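You operate a simulated robot arm through the tools that you are given. There is no shell and no other tool.

Carry out the task below with a simulated robot arm. There is one attempt and no reset: what you move stays moved.

TASK
Aim the sensor box till its lamp lights, then try belt 2.
Fine: the one between the narrow belts; the blue lever beside it to FREE first, back to HOLD before starting; run the belt four seconds or more, then stop it; other controls and tubs stay.

Only the result counts: the job must be done as asked and must still hold three seconds after the hand-in. Knocking over, shifting, dropping, spilling or breaking anything else fails it.

THE ROBOT
A 7-joint arm with a fingered hand, fixed in place. Base frame: the origin is on the floor under the middle of its stand, x ahead of it, y to its left, z up. Readings come in cm, rad, newtons and seconds.
It reaches about 102.3 cm from its shoulder. Its first joint turns from -2.897 to 2.897 rad. Payload 4 kg.
The TCP is the grasp point between the finger pads, 3 cm short of the fingertips. In the tool frame z runs along the fingers and y along their closing line. The gripper opens to 10.4 cm; its body begins 3.5 cm behind the TCP. The gripper is a hand of 4 fingers: y runs from the thumb to the fingers, the wrist lies at [-1.5, -11.3, -19] in the tool frame.
Orientation is that of the tool frame in the base frame, as [roll, pitch, yaw] about the fixed x, y, z axes, in that order (R = Rz(yaw) Ry(pitch) Rx(roll)). With the fingers straight down and the wrist toward the robot, the tool's x, y and z point along [0, 1, 0], [1, 0, 0] and [0, 0, -1] of the base frame.

THE INTERFACE
- The arm moves only by the tool apply_moves. Its argument "deltas" is a list of rows, each a list of 6 numbers: the shift along the tool's x, y, z in m, then the turn, a rotation vector about the tool's x, y, z in rad. In form: [[dx, dy, dz, ax, ay, az], ...]. A call has 1 to 20 rows; each row shifts and turns the commanded pose from where the row before left it, along the tool's axes as they then stand. Each row takes 0.2 s and may step no farther than 5 cm and 0.15 rad from the row before; otherwise, the whole call is refused. Where a pose cannot be reached the arm comes as near as it can. A force on the tool above 40 N (or 10 N above the force at the start of the call, whichever is more), or a blocked arm, ends the call early, and 0.2 s more pass. In this call time passes only in rows, and 0.2 s behind the last. It gives the time, the measured TCP pose, the force on the tool (base axes), the opening and the grip force at its end, in the units of the frame above (readings bear some noise), with the torque about the TCP (base axes, N m) and any sound that the robot's microphone picked up.
- Cameras (640 x 400 px; columns grow to the right, rows downward): "scene" is fixed at [21.94, 49.94, 169.7]; the picture's right is [0.52, -0.85, 0.00], its down [-0.85, -0.52, -0.09] and it looks along [0.08, 0.05, -1.00] (base axes); focal length 214 px, centre (320, 200). "wrist" rides on the gripper at [6.1, -9.2, -13] in the tool frame; the picture's right is [-0.81, 0.27, -0.52], its down [-0.53, -0.71, 0.46] and it looks along [-0.24, 0.65, 0.72] (tool axes); focal length 275 px, centre (320, 200). There is no depth. A picture from a camera that has moved, and an enlarged one, comes with that camera's place and axes in the base frame and with its lens.
- camera(camera): a new picture of that camera. It takes no simulated time.
- move_fingers(index, middle, ring, thumb_bend, thumb_turn): sets how far each is bent, from 0 (flat) to 100 (curled in); at 30 the hand is open as for a grip, at 70 the pads meet at the TCP. One left out holds its place. A second passes; each finger stops where it meets its share of the squeeze, and holds until it gets a number again. It is the only way to open and close the hand. It gives what a move gives, with no picture; readings hold the bend of each and the force on the fingers (four entries, about 0 where the hand has none), thumb and palm. thumb_turn goes from beside the hand (0) to across from the fingers (100), as for a grip.
- inspect(camera, box): a new picture of the part [left, top, right, bottom] of that camera's present view, enlarged. It takes no simulated time.
- sign_off(): hands the job in; it is judged then, once.

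Places have to be worked out from the pictures, the camera data and where the tool is seen. Open the gripper and draw the arm clear of the work before you hand the job in, unless the task says otherwise.

The tools are called after "Request:" by a JSON object that holds its "name" and its "arguments". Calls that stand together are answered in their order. apply_moves: Moves the arm, as the interface text tells. Its arguments: {"type":"object","properties":{"deltas":{"type":"array"}},"required":["deltas"]} The other tools are called the same way: move_fingers (index, middle, ring, thumb_bend, thumb_turn) moves the fingers one by one; camera (camera) takes a picture; inspect (camera, box) takes an enlarged picture of a part of a camera's view; sign_off () hands the job in.

At the start:

```text
time_s: 0.0
tcp_pos: [27.56, -54.58, 134.17]
tool_rot: [3.14, -0.001, 1.571]
ft_force: [-0.3, 0.0, 0.5]
ft_torque: [-0.04, -0.02, -0.02]
width: 10.35
finger_force: 0.0
shape: jaw
bend: [30.0, 30.0, 30.0, 30.0, 98.0]
finger forces: [0.0, 0.0, 0.0, 0.1, 0.0, 0.0]
```

scene: 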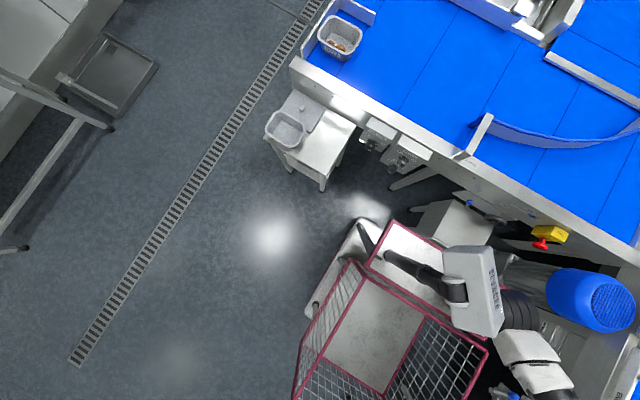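
wrist: 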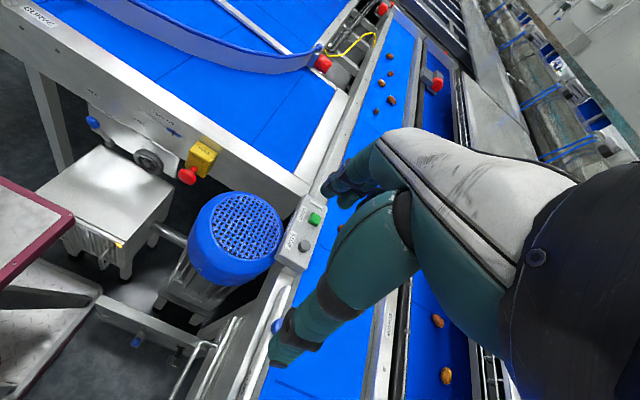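

I start by looking closely at both views to find the sensor box, the lever and the belt controls.

Request:
{"name": "inspect", "arguments": {"camera": "scene", "box": [260, 80, 460, 205]}}

Request:
{"name": "inspect", "arguments": {"camera": "scene", "box": [440, 160, 640, 285]}}

Request:
{"name": "inspect", "arguments": {"camera": "wrist", "box": [0, 0, 320, 200]}}

Request:
{"name": "inspect", "arguments": {"camera": "wrist", "box": [300, 0, 620, 200]}}

Request:
{"name": "inspect", "arguments": {"camera": "wrist", "box": [160, 150, 400, 300]}}

```text
3.20 times, centred on (360, 142) of scene
camera zoom: at [21.94, 49.94, 169.7], right [0.52, -0.85, 0.0], down [-0.85, -0.52, -0.09], along [0.08, 0.05, -1.0], focal length 686 px, centre (192, 384)
```

zoom: 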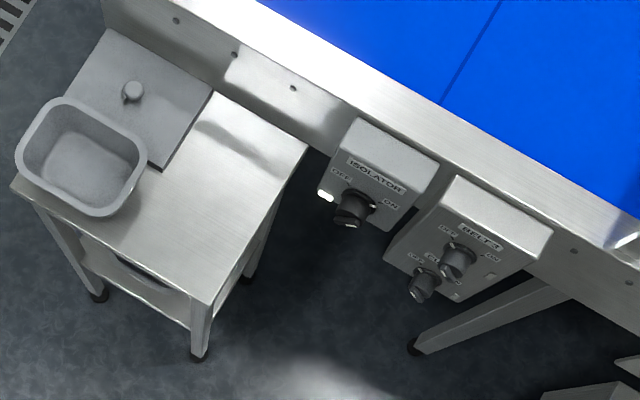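

```text
3.20 times, centred on (540, 222) of scene
camera zoom: at [21.94, 49.94, 169.7], right [0.52, -0.85, 0.0], down [-0.85, -0.52, -0.09], along [0.08, 0.05, -1.0], focal length 686 px, centre (-384, 128)
```

zoom: 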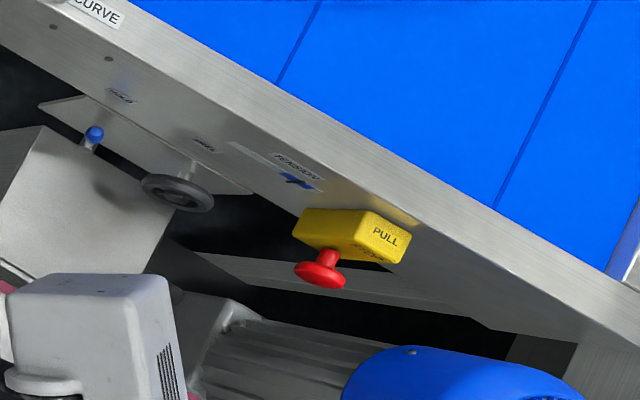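

```text
2.00 times, centred on (160, 100) of wrist
camera zoom: at [18.27, -48.46, 147.06], right [0.27, -0.81, 0.52], down [-0.71, -0.53, -0.46], along [0.64, -0.25, -0.72], focal length 551 px, centre (640, 400)
```

zoom: 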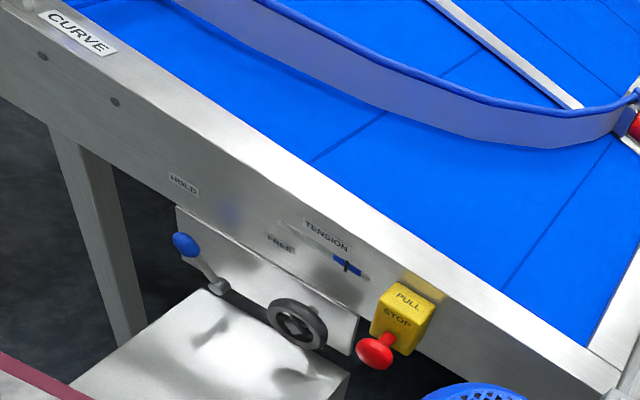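

```text
2.00 times, centred on (460, 100) of wrist
camera zoom: at [18.27, -48.46, 147.06], right [0.27, -0.81, 0.52], down [-0.71, -0.53, -0.46], along [0.64, -0.25, -0.72], focal length 551 px, centre (40, 400)
```

zoom: 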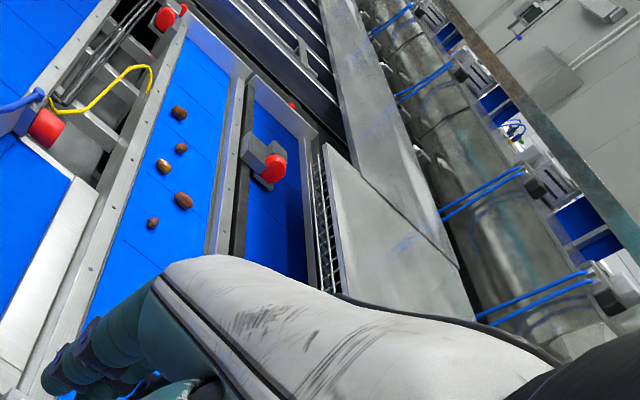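

```text
2.67 times, centred on (280, 225) of wrist
camera zoom: at [18.27, -48.46, 147.06], right [0.27, -0.81, 0.52], down [-0.71, -0.53, -0.46], along [0.64, -0.25, -0.72], focal length 734 px, centre (427, 133)
```

zoom: 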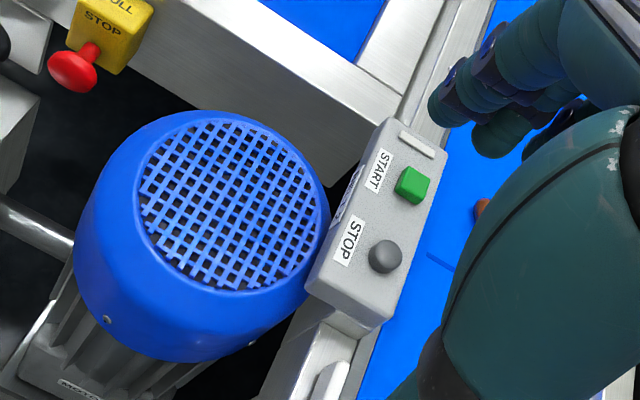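

The wrist view shows a START/STOP box near (58,-67,95). The narrow belts run along x at more negative y and are partly hidden by the hand. I'll turn the hand clockwise in free space to see the narrow belts better.

Request:
{"name": "apply_moves", "arguments": {"deltas": [[0, 0, -0.01, 0, 0, 0.14], [0, 0, -0.01, 0, 0, 0.14], [0, 0, -0.01, 0, 0, 0.14], [0, 0, -0.01, 0, 0, 0.14]]}}

Request:
{"name": "camera", "arguments": {"camera": "wrist"}}

```text
time_s: 1.0
tcp_pos: [27.52, -54.61, 137.97]
tool_rot: [3.141, 0.0, 1.006]
ft_force: [0.6, -0.7, 0.1]
ft_torque: [-0.02, -0.01, 0.01]
width: 10.35
finger_force: 0.1
shape: jaw
bend: [30.0, 30.0, 30.0, 30.0, 98.0]
finger forces: [0.1, 0.0, 0.0, 0.1, 0.0, 0.0]
```

```text
taken
camera wrist: at [22.95, -44.53, 151.06], right [-0.2, -0.83, 0.52], down [-0.89, -0.07, -0.46], along [0.42, -0.55, -0.72], focal length 275 px, centre (320, 200)
```

wrist: 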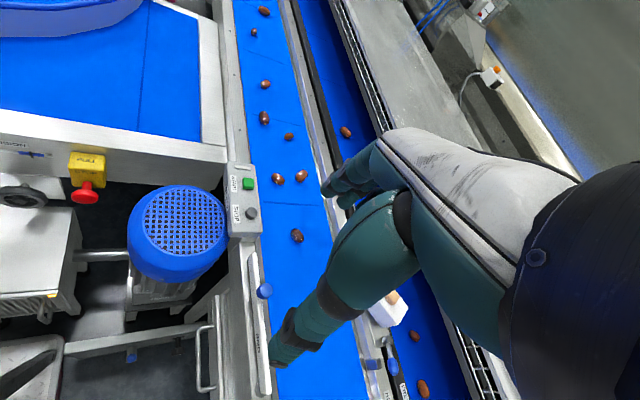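

A pale box with an orange top and a blue lever is just visible behind the fingers, around (24,-102,95). I'll turn further to clear the view.

Request:
{"name": "apply_moves", "arguments": {"deltas": [[0, 0, 0, 0, 0, 0.14], [0, 0, 0, 0, 0, 0.14], [0, 0, 0, 0, 0, 0.14], [0, 0, 0, 0, 0, 0.14], [0, 0, 0, 0, 0, 0.14], [0, 0, 0, 0, 0, 0.14], [0, 0, 0, 0, 0, 0.14]]}}

Request:
{"name": "camera", "arguments": {"camera": "wrist"}}

```text
time_s: 2.6
tcp_pos: [27.54, -54.58, 138.14]
tool_rot: [-3.141, 0.0, 0.027]
ft_force: [-0.3, 0.4, -0.1]
ft_torque: [-0.03, -0.01, 0.01]
width: 10.36
finger_force: 0.1
shape: jaw
bend: [30.0, 30.0, 30.0, 30.0, 98.0]
finger forces: [0.0, 0.1, 0.0, 0.0, 0.0, 0.0]
```

```text
taken
camera wrist: at [33.26, -45.26, 151.06], right [-0.8, -0.3, 0.52], down [-0.55, 0.7, -0.46], along [-0.23, -0.65, -0.72], focal length 275 px, centre (320, 200)
```

wrist: 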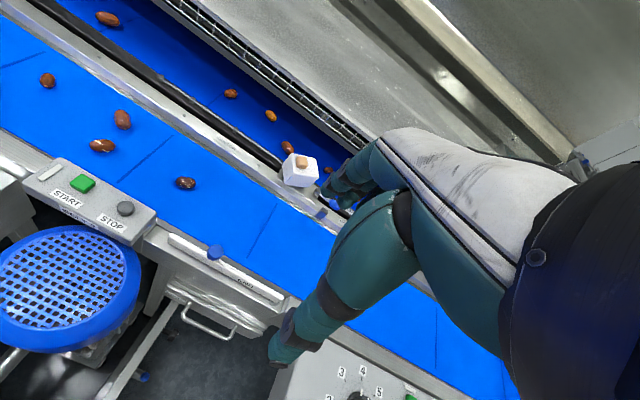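

Request:
{"name": "inspect", "arguments": {"camera": "wrist", "box": [230, 120, 390, 220]}}

Request:
{"name": "inspect", "arguments": {"camera": "wrist", "box": [0, 140, 320, 340]}}

Request:
{"name": "inspect", "arguments": {"camera": "wrist", "box": [260, 340, 420, 400]}}

```text
4.00 times, centred on (310, 170) of wrist
camera zoom: at [33.26, -45.26, 151.06], right [-0.8, -0.3, 0.52], down [-0.55, 0.7, -0.46], along [-0.23, -0.65, -0.72], focal length 1101 px, centre (360, 320)
```

zoom: 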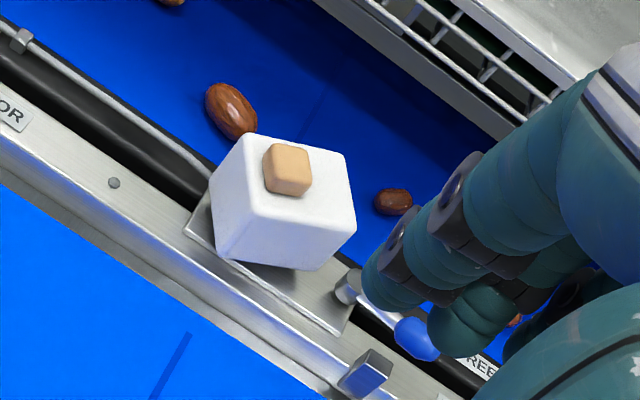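

```text
2.00 times, centred on (160, 240) of wrist
camera zoom: at [33.26, -45.26, 151.06], right [-0.8, -0.3, 0.52], down [-0.55, 0.7, -0.46], along [-0.23, -0.65, -0.72], focal length 551 px, centre (640, 120)
```

zoom: 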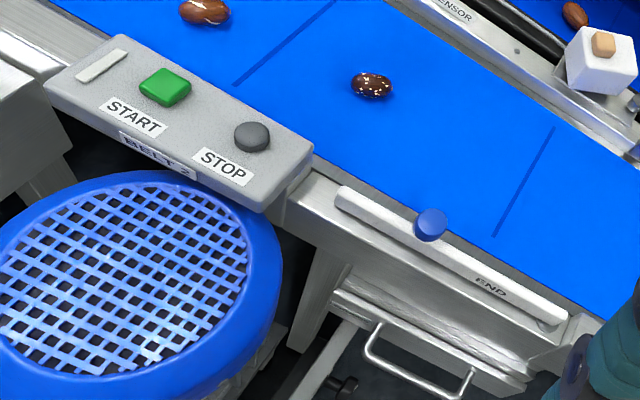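

```text
4.00 times, centred on (340, 370) of wrist
camera zoom: at [33.26, -45.26, 151.06], right [-0.8, -0.3, 0.52], down [-0.55, 0.7, -0.46], along [-0.23, -0.65, -0.72], focal length 1101 px, centre (240, -480)
```

zoom: 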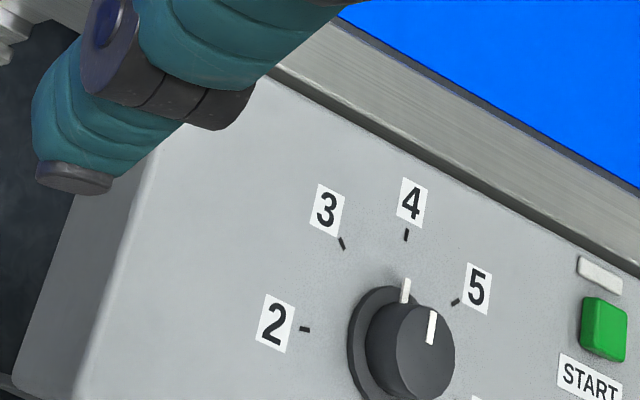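

The sensor box is a white cube with a blue lever next to it marked FREE. I'll read the belt label and the sensor area at a higher zoom.

Request:
{"name": "inspect", "arguments": {"camera": "wrist", "box": [20, 150, 160, 240]}}

Request:
{"name": "inspect", "arguments": {"camera": "wrist", "box": [270, 140, 366, 200]}}

Request:
{"name": "inspect", "arguments": {"camera": "wrist", "box": [160, 60, 320, 160]}}

Request:
{"name": "inspect", "arguments": {"camera": "wrist", "box": [160, 220, 300, 310]}}

```text
4.44 times, centred on (90, 195) of wrist
camera zoom: at [33.26, -45.26, 151.06], right [-0.8, -0.3, 0.52], down [-0.55, 0.7, -0.46], along [-0.23, -0.65, -0.72], focal length 1224 px, centre (1342, 222)
```

zoom: 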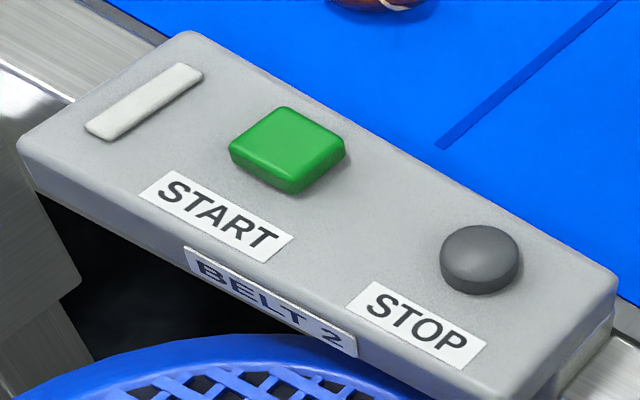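

```text
6.67 times, centred on (318, 170) of wrist
camera zoom: at [33.26, -45.26, 151.06], right [-0.8, -0.3, 0.52], down [-0.55, 0.7, -0.46], along [-0.23, -0.65, -0.72], focal length 1835 px, centre (333, 400)
```

zoom: 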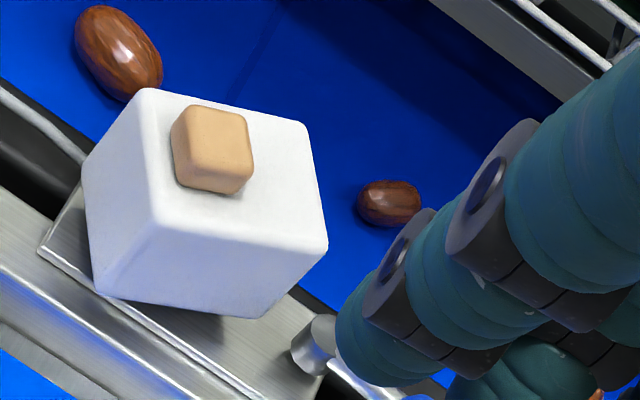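

```text
4.00 times, centred on (240, 110) of wrist
camera zoom: at [33.26, -45.26, 151.06], right [-0.8, -0.3, 0.52], down [-0.55, 0.7, -0.46], along [-0.23, -0.65, -0.72], focal length 1101 px, centre (640, 560)
```

zoom: 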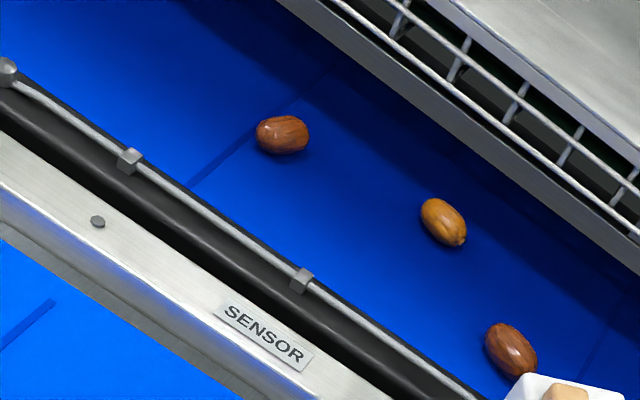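

```text
4.44 times, centred on (230, 265) of wrist
camera zoom: at [33.26, -45.26, 151.06], right [-0.8, -0.3, 0.52], down [-0.55, 0.7, -0.46], along [-0.23, -0.65, -0.72], focal length 1224 px, centre (720, -89)
```

zoom: 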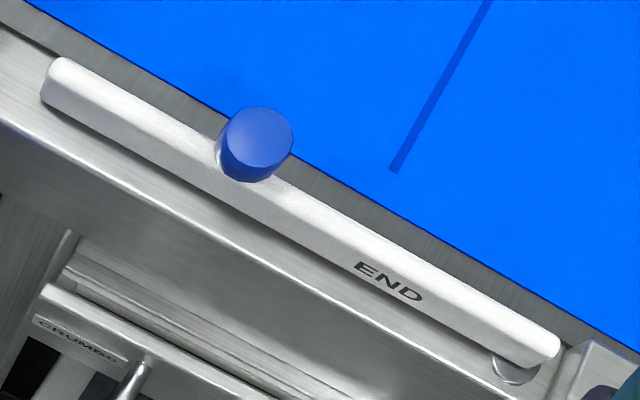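

BELT 2 is the START/STOP box with the white lamp bar, near (58,-67). I'll shift the hand sideways and nearer, still high, to view and triangulate the sensor box and its lever.

Request:
{"name": "apply_moves", "arguments": {"deltas": [[-0.04, 0.03, 0, 0, 0, 0], [-0.04, 0.03, 0, 0, 0, 0], [-0.04, 0.03, 0, 0, 0, 0], [-0.04, 0.03, 0, 0, 0, 0]]}}

Request:
{"name": "camera", "arguments": {"camera": "wrist"}}

```text
time_s: 3.6
tcp_pos: [12.08, -66.96, 138.33]
tool_rot: [3.139, 0.001, 0.035]
ft_force: [0.7, 0.6, 1.0]
ft_torque: [-0.06, 0.04, -0.01]
width: 10.4
finger_force: 0.1
shape: jaw
bend: [30.0, 30.0, 30.0, 30.0, 98.0]
finger forces: [0.1, 0.0, 0.0, 0.0, 0.0, 0.1]
```

```text
taken
camera wrist: at [17.78, -57.55, 151.2], right [-0.8, -0.3, 0.52], down [-0.56, 0.69, -0.46], along [-0.22, -0.65, -0.72], focal length 275 px, centre (320, 200)
```

wrist: 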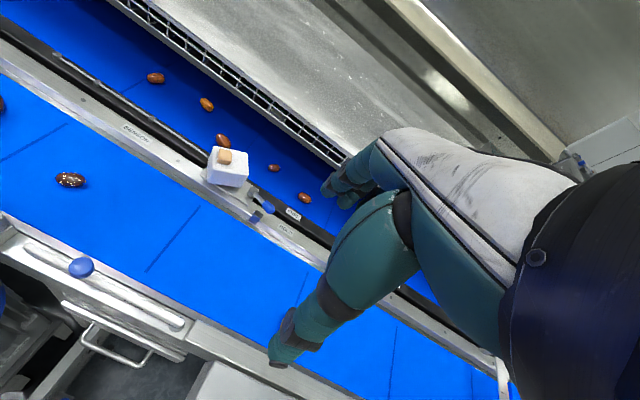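

Request:
{"name": "inspect", "arguments": {"camera": "wrist", "box": [180, 130, 340, 230]}}

Request:
{"name": "inspect", "arguments": {"camera": "wrist", "box": [200, 140, 296, 200]}}

Request:
{"name": "inspect", "arguments": {"camera": "wrist", "box": [224, 190, 320, 250]}}

```text
4.00 times, centred on (260, 180) of wrist
camera zoom: at [17.78, -57.55, 151.2], right [-0.8, -0.3, 0.52], down [-0.56, 0.69, -0.46], along [-0.22, -0.65, -0.72], focal length 1101 px, centre (560, 280)
```

zoom: 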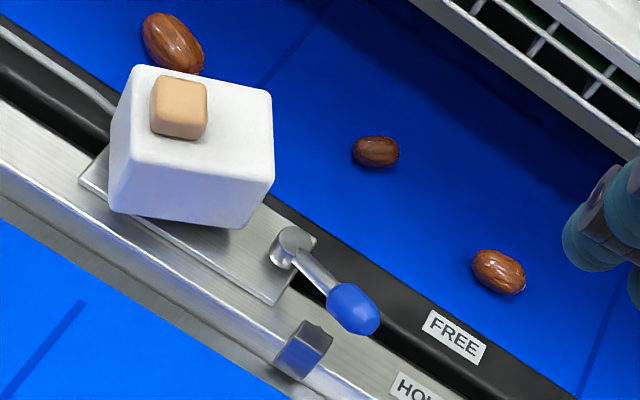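

```text
6.67 times, centred on (248, 170) of wrist
camera zoom: at [17.78, -57.55, 151.2], right [-0.8, -0.3, 0.52], down [-0.56, 0.69, -0.46], along [-0.22, -0.65, -0.72], focal length 1835 px, centre (800, 400)
```

zoom: 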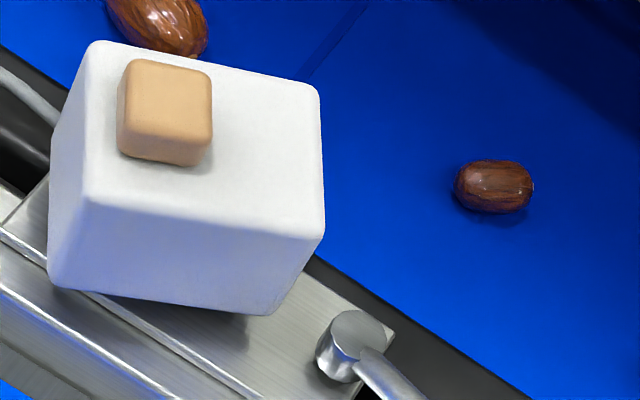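

```text
6.67 times, centred on (272, 220) of wrist
camera zoom: at [17.78, -57.55, 151.2], right [-0.8, -0.3, 0.52], down [-0.56, 0.69, -0.46], along [-0.22, -0.65, -0.72], focal length 1835 px, centre (640, 67)
```

zoom: 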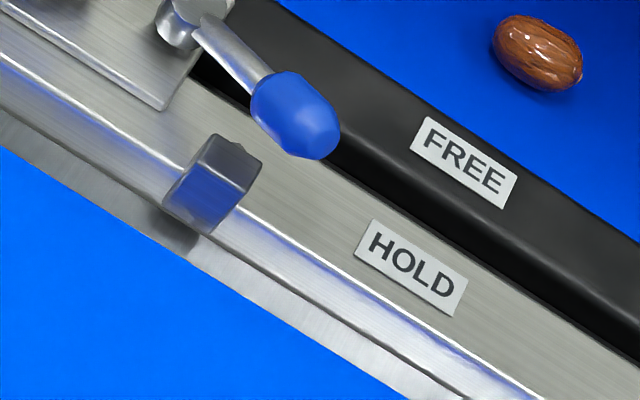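

Triangulating two views puts the tan top block at about (26.5,-97,102), with the box turned roughly 30° from the rail. The lever pivots near (17.6,-98) and points toward HOLD. I'll go round to the -x side to look for a lens face and a reflector.

Request:
{"name": "apply_moves", "arguments": {"deltas": [[-0.036, 0.024, 0, 0, 0, 0], [-0.036, 0.024, 0, 0, 0, 0], [-0.036, 0.024, 0, 0, 0, 0], [-0.036, 0.024, 0, 0, 0, 0], [-0.036, 0.024, 0, 0, 0, 0], [0, 0, 0, 0, 0, -0.14], [0, 0, 0, 0, 0, -0.14], [0, 0, 0, 0, 0, -0.14], [0, 0, 0, 0, 0, -0.14], [0, 0, 0, 0, 0, -0.14], [0, 0, 0, 0, 0, -0.14], [0, 0, 0, 0, 0, -0.14]]}}

Request:
{"name": "camera", "arguments": {"camera": "wrist"}}

```text
time_s: 6.2
tcp_pos: [1.18, -69.51, 131.95]
tool_rot: [3.139, -0.009, 0.956]
ft_force: [0.2, -0.1, 0.5]
ft_torque: [0.0, -0.01, -0.01]
width: 10.37
finger_force: 0.0
shape: jaw
bend: [30.0, 30.0, 30.0, 30.0, 98.0]
finger forces: [0.1, 0.0, 0.1, 0.0, 0.1, 0.0]
out of reach, approached as far as the arm can: row 4, 5, 6, 7, 8, 9, 10, 11, 12
```

```text
taken
camera wrist: at [-2.95, -59.2, 144.95], right [-0.25, -0.82, 0.51], down [-0.89, -0.02, -0.46], along [0.39, -0.57, -0.72], focal length 275 px, centre (320, 200)
```

wrist: 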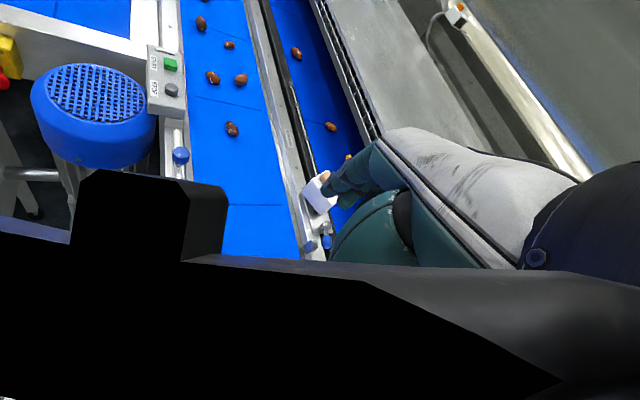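

The arm stopped short here, and its own black link now blocks the wrist view, so this spot is at the edge of its reach. I'll check the scene camera to see how the arm is standing.

Request:
{"name": "camera", "arguments": {"camera": "scene"}}

Request:
{"name": "inspect", "arguments": {"camera": "wrist", "box": [280, 150, 376, 270]}}

```text
taken
```

scene: 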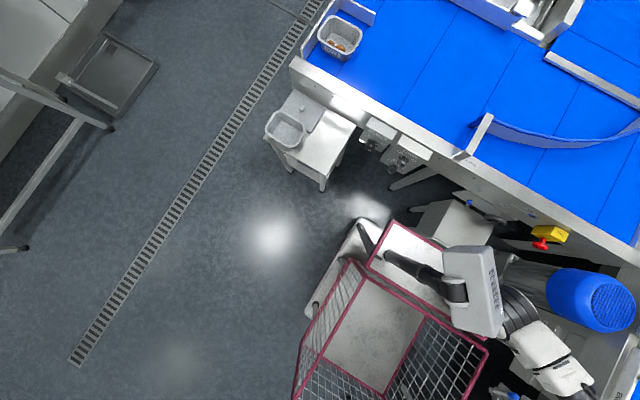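

```text
3.33 times, centred on (328, 210) of wrist
camera zoom: at [-2.95, -59.2, 144.95], right [-0.25, -0.82, 0.51], down [-0.89, -0.02, -0.46], along [0.39, -0.57, -0.72], focal length 918 px, centre (293, 167)
```

zoom: 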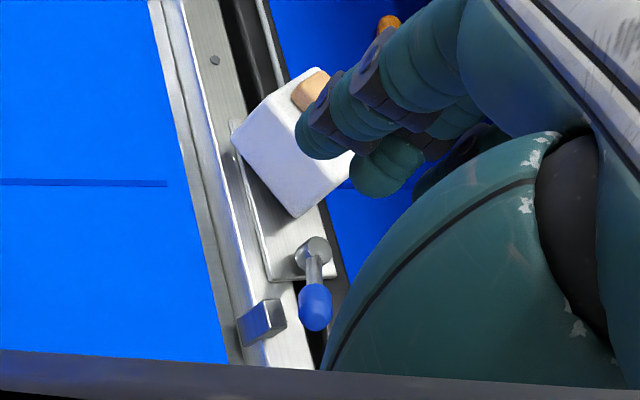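

Request:
{"name": "inspect", "arguments": {"camera": "wrist", "box": [400, 0, 496, 60]}}

Request:
{"name": "inspect", "arguments": {"camera": "wrist", "box": [140, 0, 400, 160]}}

```text
6.67 times, centred on (448, 30) of wrist
camera zoom: at [-2.95, -59.2, 144.95], right [-0.25, -0.82, 0.51], down [-0.89, -0.02, -0.46], along [0.39, -0.57, -0.72], focal length 1835 px, centre (-533, 1333)
```

zoom: 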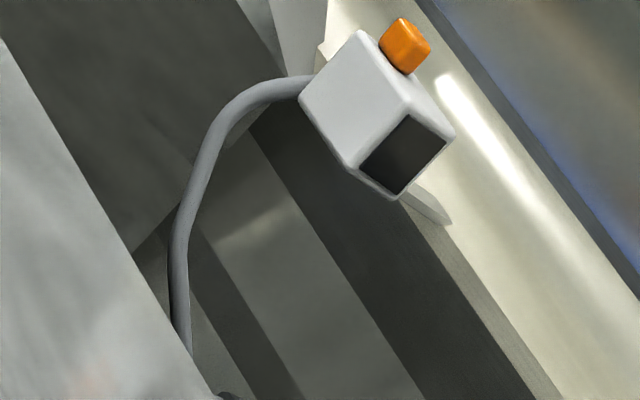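

```text
2.46 times, centred on (270, 80) of wrist
camera zoom: at [-2.95, -59.2, 144.95], right [-0.25, -0.82, 0.51], down [-0.89, -0.02, -0.46], along [0.39, -0.57, -0.72], focal length 678 px, centre (443, 495)
```

zoom: 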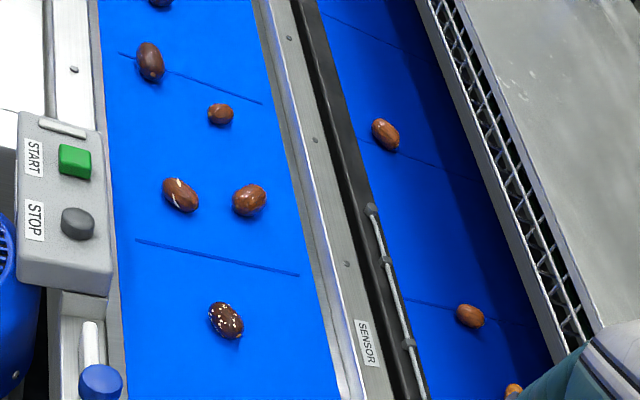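

Our box appears to match the far lit sensor: its lamp sits toward the rear, so the lens currently faces about (-0.87,-0.5). I'll back off into comfortable reach and turn to view the rest of the rail and the -x side for a reflector.

Request:
{"name": "apply_moves", "arguments": {"deltas": [[0.034, 0.022, 0, 0, 0, 0], [0.034, 0.022, 0, 0, 0, 0], [0.034, 0.022, 0, 0, 0, 0], [0.034, 0.022, 0, 0, 0, 0], [0.034, 0.022, 0, 0, 0, 0], [0, 0, 0, 0, 0, 0.14], [0, 0, 0, 0, 0, 0.14], [0, 0, 0, 0, 0, 0.14], [0, 0, 0, 0, 0, 0.14], [0, 0, 0, 0, 0, 0.14], [0, 0, 0, 0, 0, 0.14], [0, 0, 0, 0, 0, 0.14], [0, 0, 0, 0, 0, 0.14], [0, 0, 0, 0, 0, 0.14]]}}

Request:
{"name": "camera", "arguments": {"camera": "wrist"}}

```text
time_s: 9.2
tcp_pos: [19.89, -61.99, 132.15]
tool_rot: [-3.135, -0.009, -0.306]
ft_force: [-0.1, 0.6, -0.8]
ft_torque: [-0.02, -0.04, 0.0]
width: 10.35
finger_force: 0.1
shape: jaw
bend: [30.0, 30.0, 30.0, 30.0, 98.0]
finger forces: [0.1, 0.0, 0.0, 0.0, 0.0, 0.0]
```

```text
taken
camera wrist: at [28.37, -55.1, 145.25], right [-0.86, -0.02, 0.51], down [-0.29, 0.84, -0.45], along [-0.42, -0.54, -0.73], focal length 275 px, centre (320, 200)
```

wrist: 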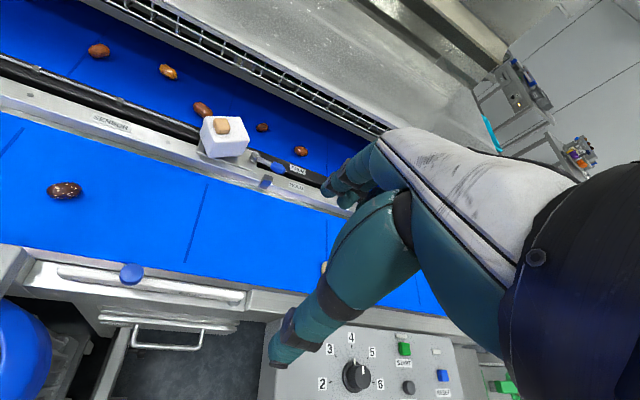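

Request:
{"name": "apply_moves", "arguments": {"deltas": [[0, 0, 0, 0, 0, 0.14], [0, 0, 0, 0, 0, 0.14], [0, 0, 0, 0, 0, 0.14], [0, 0, 0, 0, 0, 0.14]]}}

Request:
{"name": "camera", "arguments": {"camera": "wrist"}}

Request:
{"name": "inspect", "arguments": {"camera": "wrist", "box": [60, 60, 380, 260]}}

```text
time_s: 10.2
tcp_pos: [19.96, -61.92, 132.29]
tool_rot: [-3.132, -0.003, -0.87]
ft_force: [0.2, -1.0, -0.3]
ft_torque: [-0.03, 0.01, -0.02]
width: 10.37
finger_force: 0.1
shape: jaw
bend: [30.0, 30.0, 30.0, 30.0, 98.0]
finger forces: [0.1, 0.0, 0.0, 0.0, 0.0, 0.1]
```

```text
taken
camera wrist: at [30.7, -60.73, 145.26], right [-0.74, 0.44, 0.51], down [0.2, 0.87, -0.45], along [-0.64, -0.23, -0.73], focal length 275 px, centre (320, 200)
```

wrist: 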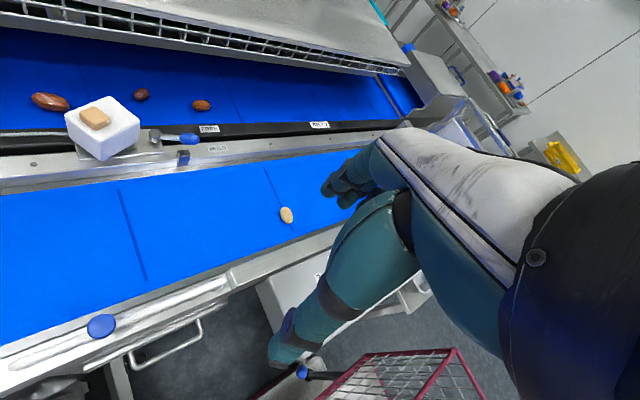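

```text
2.00 times, centred on (220, 160) of wrist
camera zoom: at [30.7, -60.73, 145.26], right [-0.74, 0.44, 0.51], down [0.2, 0.87, -0.45], along [-0.64, -0.23, -0.73], focal length 551 px, centre (520, 280)
```

zoom: 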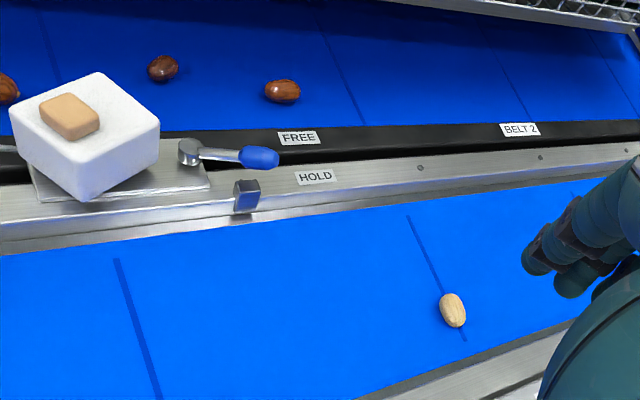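

Request:
{"name": "inspect", "arguments": {"camera": "wrist", "box": [140, 115, 236, 175]}}

Request:
{"name": "inspect", "arguments": {"camera": "wrist", "box": [50, 80, 146, 170]}}

Request:
{"name": "inspect", "arguments": {"camera": "wrist", "box": [300, 0, 620, 200]}}

Request:
{"name": "inspect", "arguments": {"camera": "wrist", "box": [0, 0, 200, 125]}}

```text
6.67 times, centred on (188, 145) of wrist
camera zoom: at [30.7, -60.73, 145.26], right [-0.74, 0.44, 0.51], down [0.2, 0.87, -0.45], along [-0.64, -0.23, -0.73], focal length 1835 px, centre (1200, 567)
```

zoom: 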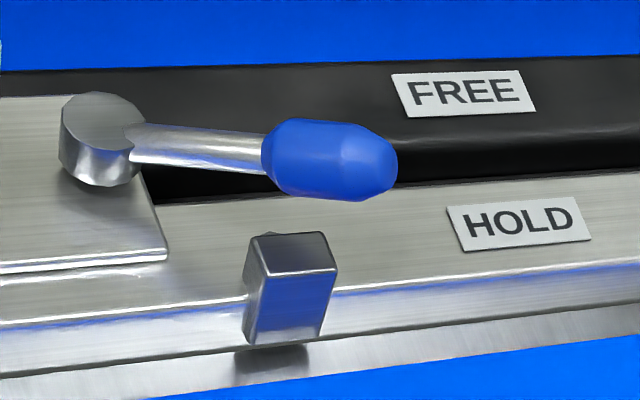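

```text
4.44 times, centred on (98, 125) of wrist
camera zoom: at [30.7, -60.73, 145.26], right [-0.74, 0.44, 0.51], down [0.2, 0.87, -0.45], along [-0.64, -0.23, -0.73], focal length 1224 px, centre (1307, 533)
```

zoom: 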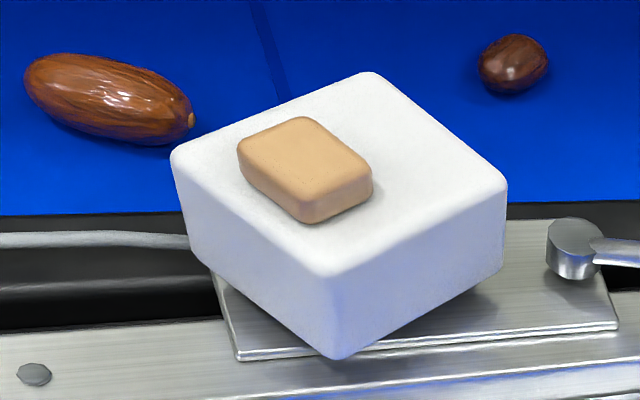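

```text
2.00 times, centred on (460, 100) of wrist
camera zoom: at [30.7, -60.73, 145.26], right [-0.74, 0.44, 0.51], down [0.2, 0.87, -0.45], along [-0.64, -0.23, -0.73], focal length 551 px, centre (40, 400)
```

zoom: 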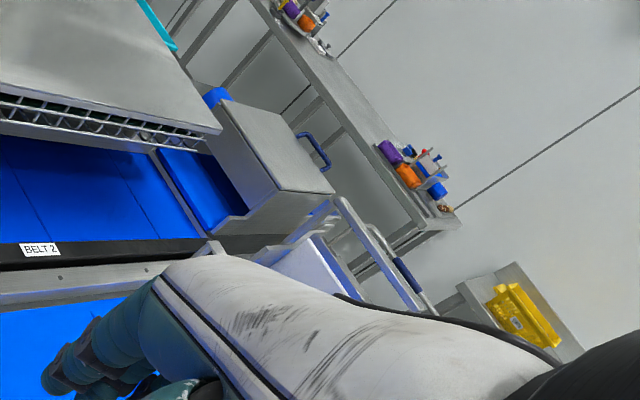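

```text
3.20 times, centred on (100, 62) of wrist
camera zoom: at [30.7, -60.73, 145.26], right [-0.74, 0.44, 0.51], down [0.2, 0.87, -0.45], along [-0.64, -0.23, -0.73], focal length 881 px, centre (1024, 640)
```

zoom: 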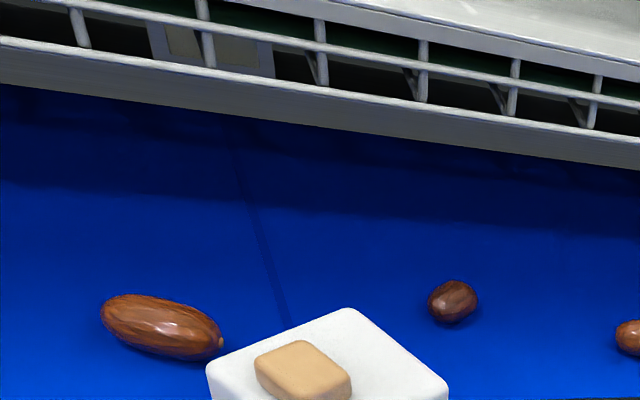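

Behind the wire guard, straight across the far belt, there is a framed plate that looks like a reflector at about (26,-129). So the lens should probably swing about 60° counter-clockwise. I'll zoom in on it, then try a pointing-finger shape in free air.

Request:
{"name": "inspect", "arguments": {"camera": "wrist", "box": [30, 0, 110, 40]}}

Request:
{"name": "move_fingers", "arguments": {"index": 60, "middle": 100, "ring": 100, "thumb_bend": 30}}

Request:
{"name": "camera", "arguments": {"camera": "wrist"}}

```text
8.00 times, centred on (70, 20) of wrist
camera zoom: at [30.7, -60.73, 145.26], right [-0.74, 0.44, 0.51], down [0.2, 0.87, -0.45], along [-0.64, -0.23, -0.73], focal length 2202 px, centre (2320, 1640)
```

zoom: 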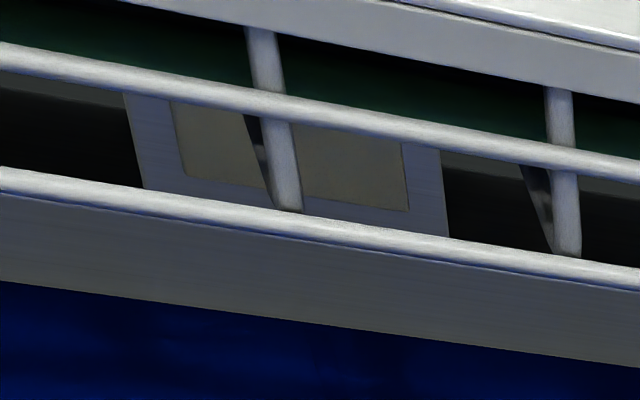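

```text
time_s: 11.2
tcp_pos: [19.99, -62.07, 132.16]
tool_rot: [-3.131, -0.003, -0.867]
ft_force: [-0.8, -0.9, -0.2]
ft_torque: [0.02, 0.0, 0.0]
width: 6.48
finger_force: 0.1
shape: fingers
bend: [60.0, 100.0, 100.0, 30.0, 98.0]
finger forces: [0.0, 0.0, 0.0, 0.1, 0.0, 0.0]
```

```text
taken
camera wrist: at [30.73, -60.72, 145.25], right [-0.74, 0.44, 0.51], down [0.2, 0.87, -0.45], along [-0.64, -0.23, -0.73], focal length 275 px, centre (320, 200)
```

wrist: 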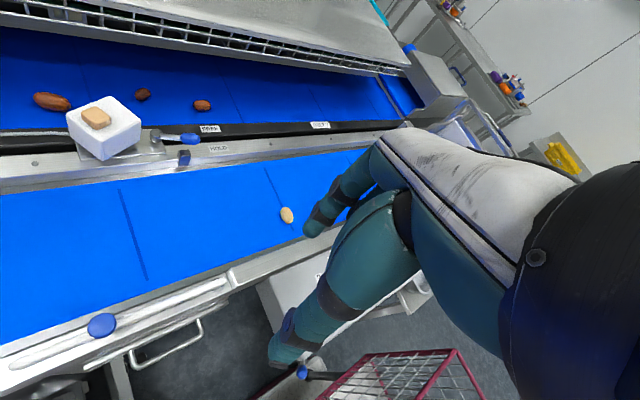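

Triangulated positions so far:
- Lever pivot about (17.5,-97.2).
- Lever handle about (12.7,-94.1,99.4), on the HOLD side.
- Sensor box centred at about (25,-97.5), spanning z 97–101.

I'll form an index–thumb pinch as a sturdy pointer and check how it looks.

Request:
{"name": "move_fingers", "arguments": {"index": 72, "middle": 100, "ring": 100, "thumb_bend": 72}}

Request:
{"name": "camera", "arguments": {"camera": "wrist"}}

Request:
{"name": "inspect", "arguments": {"camera": "wrist", "box": [250, 150, 410, 310]}}

```text
time_s: 12.2
tcp_pos: [20.02, -61.96, 132.24]
tool_rot: [-3.13, -0.001, -0.867]
ft_force: [-0.9, -1.2, 1.4]
ft_torque: [0.01, 0.0, 0.0]
width: 0.0
finger_force: 0.1
shape: fingers
bend: [72.0, 100.0, 100.0, 71.0, 98.0]
finger forces: [0.0, 0.0, 0.0, 0.0, 0.0, 0.0]
```

```text
taken
camera wrist: at [30.73, -60.72, 145.25], right [-0.74, 0.44, 0.51], down [0.2, 0.87, -0.45], along [-0.64, -0.23, -0.73], focal length 275 px, centre (320, 200)
```

wrist: 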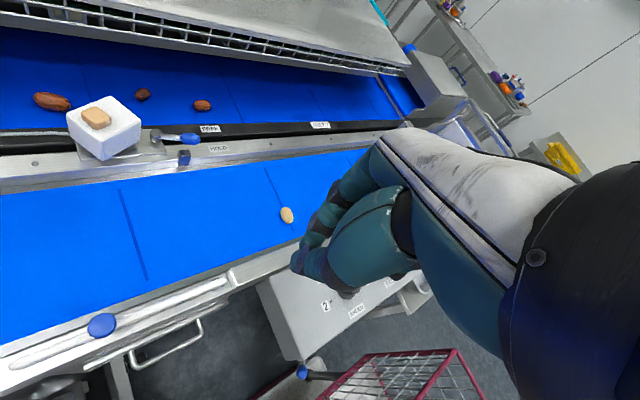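

```text
2.50 times, centred on (330, 230) of wrist
camera zoom: at [30.73, -60.72, 145.25], right [-0.74, 0.44, 0.51], down [0.2, 0.87, -0.45], along [-0.64, -0.23, -0.73], focal length 688 px, centre (295, 125)
```

zoom: 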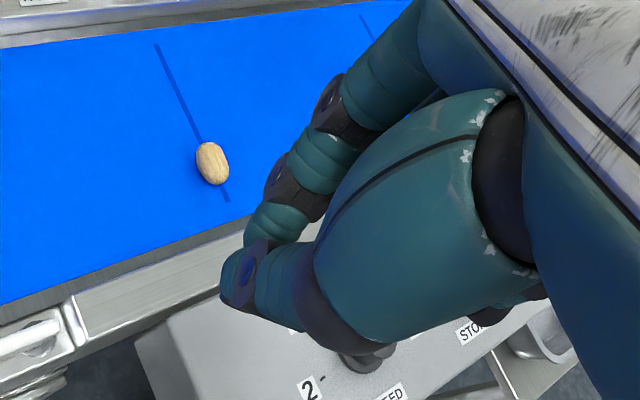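

The pinch tip shows right where tool point (0,0,3) should be. Now I'll turn back to yaw 0 and come over toward the lever at a safe height to test reach.

Request:
{"name": "apply_moves", "arguments": {"deltas": [[0, 0, 0, 0, 0, -0.145], [0, 0, 0, 0, 0, -0.145], [0, 0, 0, 0, 0, -0.145], [0, 0, 0, 0, 0, -0.145], [0, 0, 0, 0, 0, -0.145], [0, 0, 0, 0, 0, -0.145], [-0.01, 0.035, 0.025, 0, 0, 0], [-0.01, 0.035, 0.025, 0, 0, 0], [-0.01, 0.035, 0.025, 0, 0, 0], [-0.01, 0.035, 0.025, 0, 0, 0], [-0.01, 0.035, 0.025, 0, 0, 0], [-0.01, 0.035, 0.025, 0, 0, 0]]}}

Request:
{"name": "camera", "arguments": {"camera": "wrist"}}

```text
time_s: 14.8
tcp_pos: [14.33, -82.94, 117.04]
tool_rot: [-3.136, -0.009, 0.006]
ft_force: [0.0, 0.2, 0.4]
ft_torque: [-0.02, 0.02, -0.05]
width: 0.0
finger_force: 0.1
shape: fingers
bend: [72.0, 100.0, 100.0, 71.0, 98.0]
finger forces: [0.1, 0.0, 0.0, 0.0, 0.0, 0.0]
```

```text
taken
camera wrist: at [20.13, -73.75, 130.04], right [-0.81, -0.28, 0.51], down [-0.53, 0.71, -0.46], along [-0.23, -0.64, -0.73], focal length 275 px, centre (320, 200)
```

wrist: 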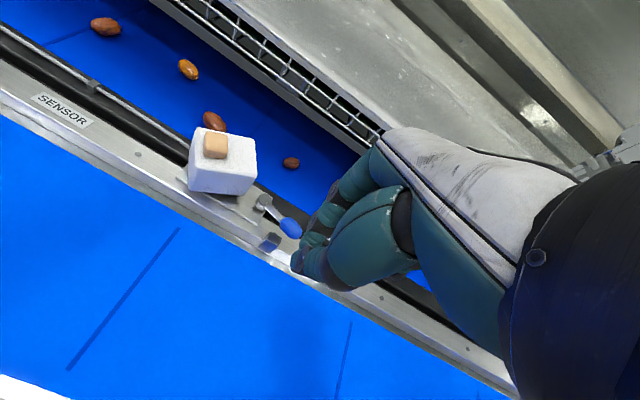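

The arm reaches here fine. Now I descend to the near (+y) side of the lever handle, with the fingertip at handle height and a small gap.

Request:
{"name": "apply_moves", "arguments": {"deltas": [[-0.0045, 0.015, 0.036, 0, 0, 0], [-0.0045, 0.015, 0.036, 0, 0, 0], [-0.0045, 0.015, 0.036, 0, 0, 0], [-0.0045, 0.015, 0.036, 0, 0, 0]]}}

Request:
{"name": "camera", "arguments": {"camera": "wrist"}}

Request:
{"name": "inspect", "arguments": {"camera": "wrist", "box": [230, 120, 390, 280]}}

```text
time_s: 15.8
tcp_pos: [12.49, -88.83, 102.45]
tool_rot: [-3.138, -0.008, 0.004]
ft_force: [-0.4, 0.2, 0.0]
ft_torque: [0.0, 0.04, 0.04]
width: 0.0
finger_force: 0.0
shape: fingers
bend: [72.0, 100.0, 100.0, 71.0, 98.0]
finger forces: [0.0, 0.0, 0.0, 0.0, 0.1, 0.0]
```

```text
taken
camera wrist: at [18.5, -79.69, 115.59], right [-0.81, -0.28, 0.51], down [-0.53, 0.71, -0.46], along [-0.24, -0.64, -0.73], focal length 275 px, centre (320, 200)
```

wrist: 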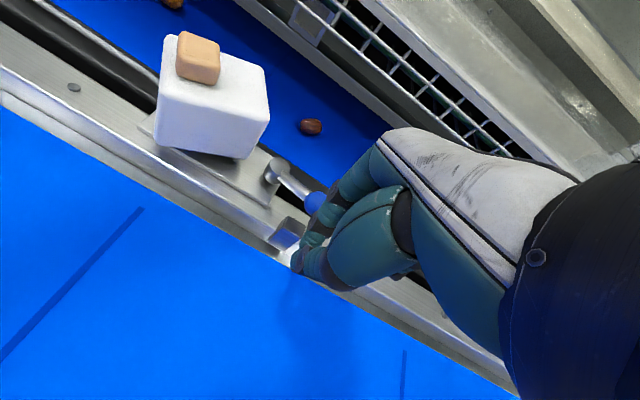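

```text
2.50 times, centred on (310, 200) of wrist
camera zoom: at [18.5, -79.69, 115.59], right [-0.81, -0.28, 0.51], down [-0.53, 0.71, -0.46], along [-0.24, -0.64, -0.73], focal length 688 px, centre (345, 200)
```

zoom: 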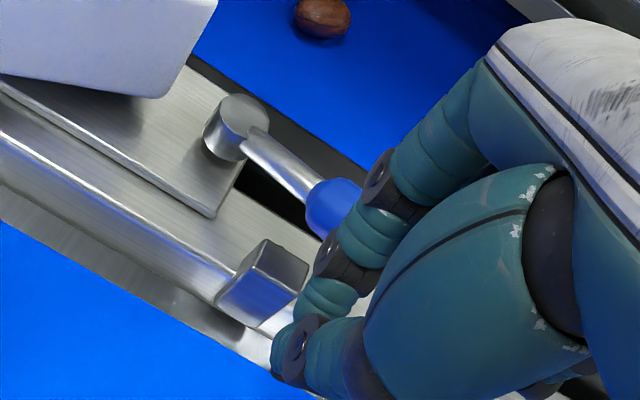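

No contact yet; the index back faces the blue handle. I push toward -y in 1 cm steps and watch the force.

Request:
{"name": "apply_moves", "arguments": {"deltas": [[0, 0.01, 0, 0, 0, 0], [0, 0.01, 0, 0, 0, 0], [0, 0.01, 0, 0, 0, 0], [0, 0.01, 0, 0, 0, 0]]}}

Request:
{"name": "inspect", "arguments": {"camera": "wrist", "box": [150, 20, 470, 280]}}

```text
time_s: 16.8
tcp_pos: [12.53, -92.85, 102.7]
tool_rot: [-3.136, -0.009, 0.004]
ft_force: [-0.7, -0.2, 0.4]
ft_torque: [0.04, 0.01, 0.0]
width: 0.02
finger_force: 0.0
shape: fingers
bend: [72.0, 100.0, 100.0, 71.0, 98.0]
finger forces: [0.0, 0.0, 0.1, 0.1, 0.0, 0.0]
```

```text
1.54 times, centred on (310, 150) of wrist
camera zoom: at [18.44, -83.69, 115.65], right [-0.81, -0.28, 0.51], down [-0.53, 0.71, -0.46], along [-0.24, -0.64, -0.73], focal length 424 px, centre (335, 277)
```

zoom: 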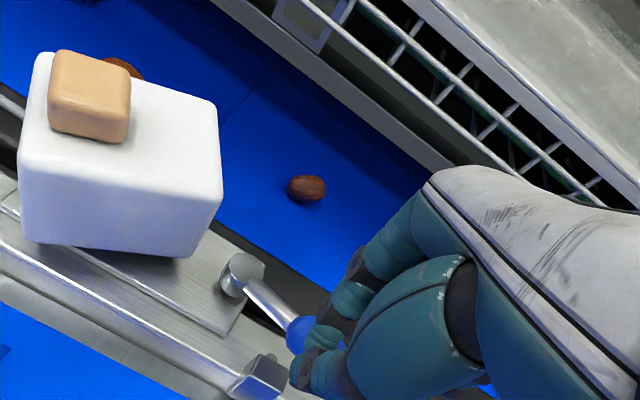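

Request:
{"name": "apply_moves", "arguments": {"deltas": [[0, 0.008, 0, 0, 0, 0], [0, 0.008, 0, 0, 0, 0]]}}

Request:
{"name": "inspect", "arguments": {"camera": "wrist", "box": [200, 100, 380, 280]}}

```text
time_s: 17.4
tcp_pos: [12.62, -94.53, 102.51]
tool_rot: [-3.138, -0.006, 0.006]
ft_force: [-0.4, 0.4, 0.1]
ft_torque: [-0.01, -0.02, -0.02]
width: 0.01
finger_force: 0.0
shape: fingers
bend: [72.0, 100.0, 100.0, 71.0, 98.0]
finger forces: [0.0, 0.1, 0.0, 0.0, 0.0, 0.0]
```

```text
2.22 times, centred on (290, 190) of wrist
camera zoom: at [18.45, -85.29, 115.59], right [-0.81, -0.28, 0.51], down [-0.53, 0.71, -0.46], along [-0.24, -0.64, -0.73], focal length 612 px, centre (387, 222)
```

zoom: 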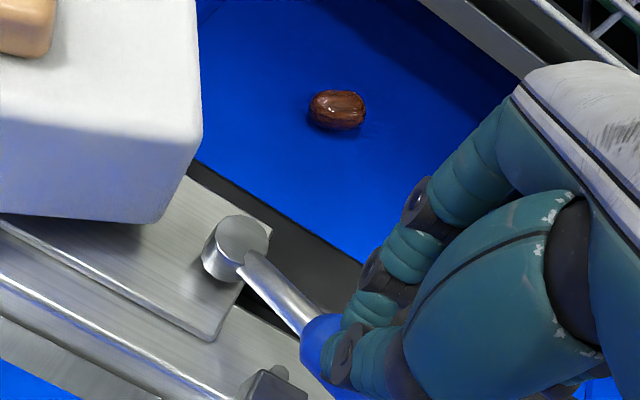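

The fingertip passed just above the handle; re-triangulating puts the handle at z about 98.3. I back off toward +y, lower 2 cm, and push again.

Request:
{"name": "apply_moves", "arguments": {"deltas": [[0, -0.025, 0, 0, 0, 0], [0, -0.027, 0, 0, 0, 0], [0, 0, 0.022, 0, 0, 0], [0, 0.015, 0, 0, 0, 0], [0, 0.01, 0, 0, 0, 0]]}}

Request:
{"name": "inspect", "arguments": {"camera": "wrist", "box": [200, 100, 380, 280]}}

```text
time_s: 18.6
tcp_pos: [12.54, -91.71, 100.48]
tool_rot: [-3.136, -0.007, 0.004]
ft_force: [-0.1, 0.2, 0.5]
ft_torque: [0.02, -0.02, 0.0]
width: 0.0
finger_force: 0.1
shape: fingers
bend: [72.0, 100.0, 100.0, 71.0, 98.0]
finger forces: [0.0, 0.0, 0.0, 0.0, 0.0, 0.0]
```

```text
2.22 times, centred on (290, 190) of wrist
camera zoom: at [18.47, -82.61, 113.46], right [-0.81, -0.28, 0.51], down [-0.53, 0.71, -0.46], along [-0.24, -0.64, -0.73], focal length 612 px, centre (387, 222)
```

zoom: 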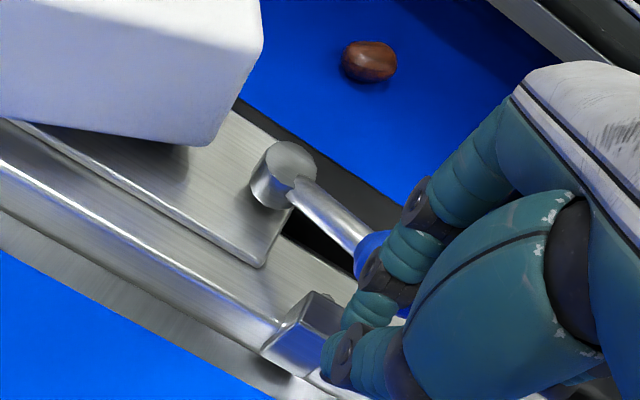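

Request:
{"name": "apply_moves", "arguments": {"deltas": [[0, 0.008, 0, 0, 0, 0], [0, 0.008, 0, 0, 0, 0], [0, 0.008, 0, 0, 0, 0]]}}

Request:
{"name": "inspect", "arguments": {"camera": "wrist", "box": [200, 100, 380, 280]}}

```text
time_s: 19.4
tcp_pos: [12.48, -94.08, 100.27]
tool_rot: [-3.136, -0.01, 0.007]
ft_force: [1.4, 1.9, 0.6]
ft_torque: [0.05, -0.03, 0.03]
width: 0.0
finger_force: 3.3
shape: fingers
bend: [72.0, 100.0, 100.0, 70.0, 97.0]
finger forces: [5.6, 0.0, 0.1, 0.0, 0.0, 0.0]
```

```text
2.22 times, centred on (290, 190) of wrist
camera zoom: at [18.47, -85.0, 113.4], right [-0.81, -0.28, 0.51], down [-0.53, 0.71, -0.46], along [-0.23, -0.64, -0.73], focal length 612 px, centre (387, 222)
```

zoom: 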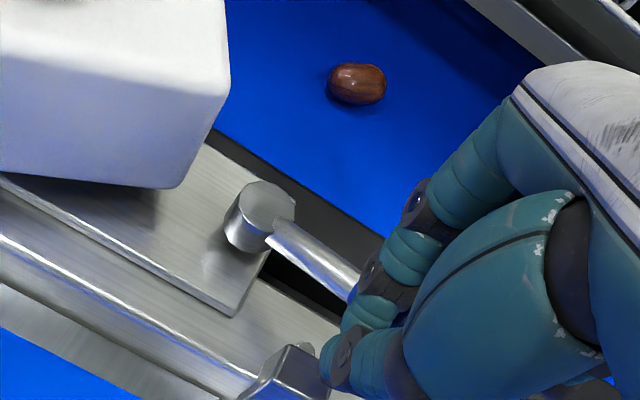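

The index now bears on the handle (about 5 N) and the lever has started to turn. I keep pushing.

Request:
{"name": "apply_moves", "arguments": {"deltas": [[0, 0.01, 0, 0, 0, 0], [0, 0.01, 0, 0, 0, 0], [0, 0.01, 0, 0, 0, 0]]}}

Request:
{"name": "inspect", "arguments": {"camera": "wrist", "box": [200, 100, 380, 280]}}

```text
time_s: 20.2
tcp_pos: [12.52, -97.07, 100.36]
tool_rot: [-3.137, -0.009, 0.005]
ft_force: [-0.2, 0.2, 0.2]
ft_torque: [-0.01, -0.01, 0.01]
width: 0.01
finger_force: 0.1
shape: fingers
bend: [72.0, 100.0, 100.0, 71.0, 97.0]
finger forces: [0.1, 0.0, 0.0, 0.1, 0.0, 0.0]
```

```text
2.22 times, centred on (290, 190) of wrist
camera zoom: at [18.49, -87.97, 113.38], right [-0.81, -0.28, 0.51], down [-0.53, 0.71, -0.46], along [-0.24, -0.64, -0.73], focal length 612 px, centre (387, 222)
```

zoom: 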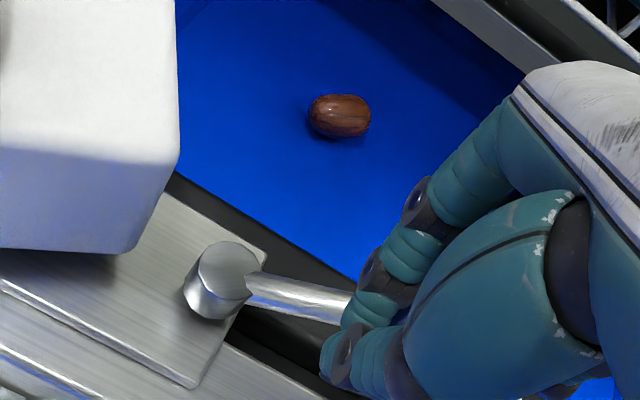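

The lever has swung past the middle to about -22° on the FREE side. I push a bit further to its end stop, watching force.

Request:
{"name": "apply_moves", "arguments": {"deltas": [[0, 0.008, 0, 0, 0, 0], [0, 0.008, 0, 0, 0, 0]]}}

Request:
{"name": "inspect", "arguments": {"camera": "wrist", "box": [200, 100, 380, 280]}}

```text
time_s: 20.8
tcp_pos: [12.63, -98.47, 100.09]
tool_rot: [-3.134, -0.008, 0.002]
ft_force: [-0.6, -0.3, -0.3]
ft_torque: [0.04, 0.01, 0.0]
width: 0.0
finger_force: 0.0
shape: fingers
bend: [72.0, 100.0, 100.0, 71.0, 97.0]
finger forces: [0.1, 0.0, 0.1, 0.1, 0.0, 0.0]
```

```text
2.22 times, centred on (290, 190) of wrist
camera zoom: at [18.52, -89.37, 113.22], right [-0.81, -0.28, 0.51], down [-0.53, 0.71, -0.45], along [-0.24, -0.64, -0.73], focal length 612 px, centre (387, 222)
```

zoom: 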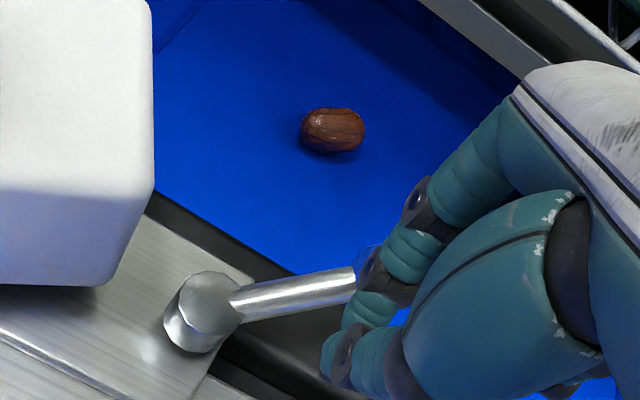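

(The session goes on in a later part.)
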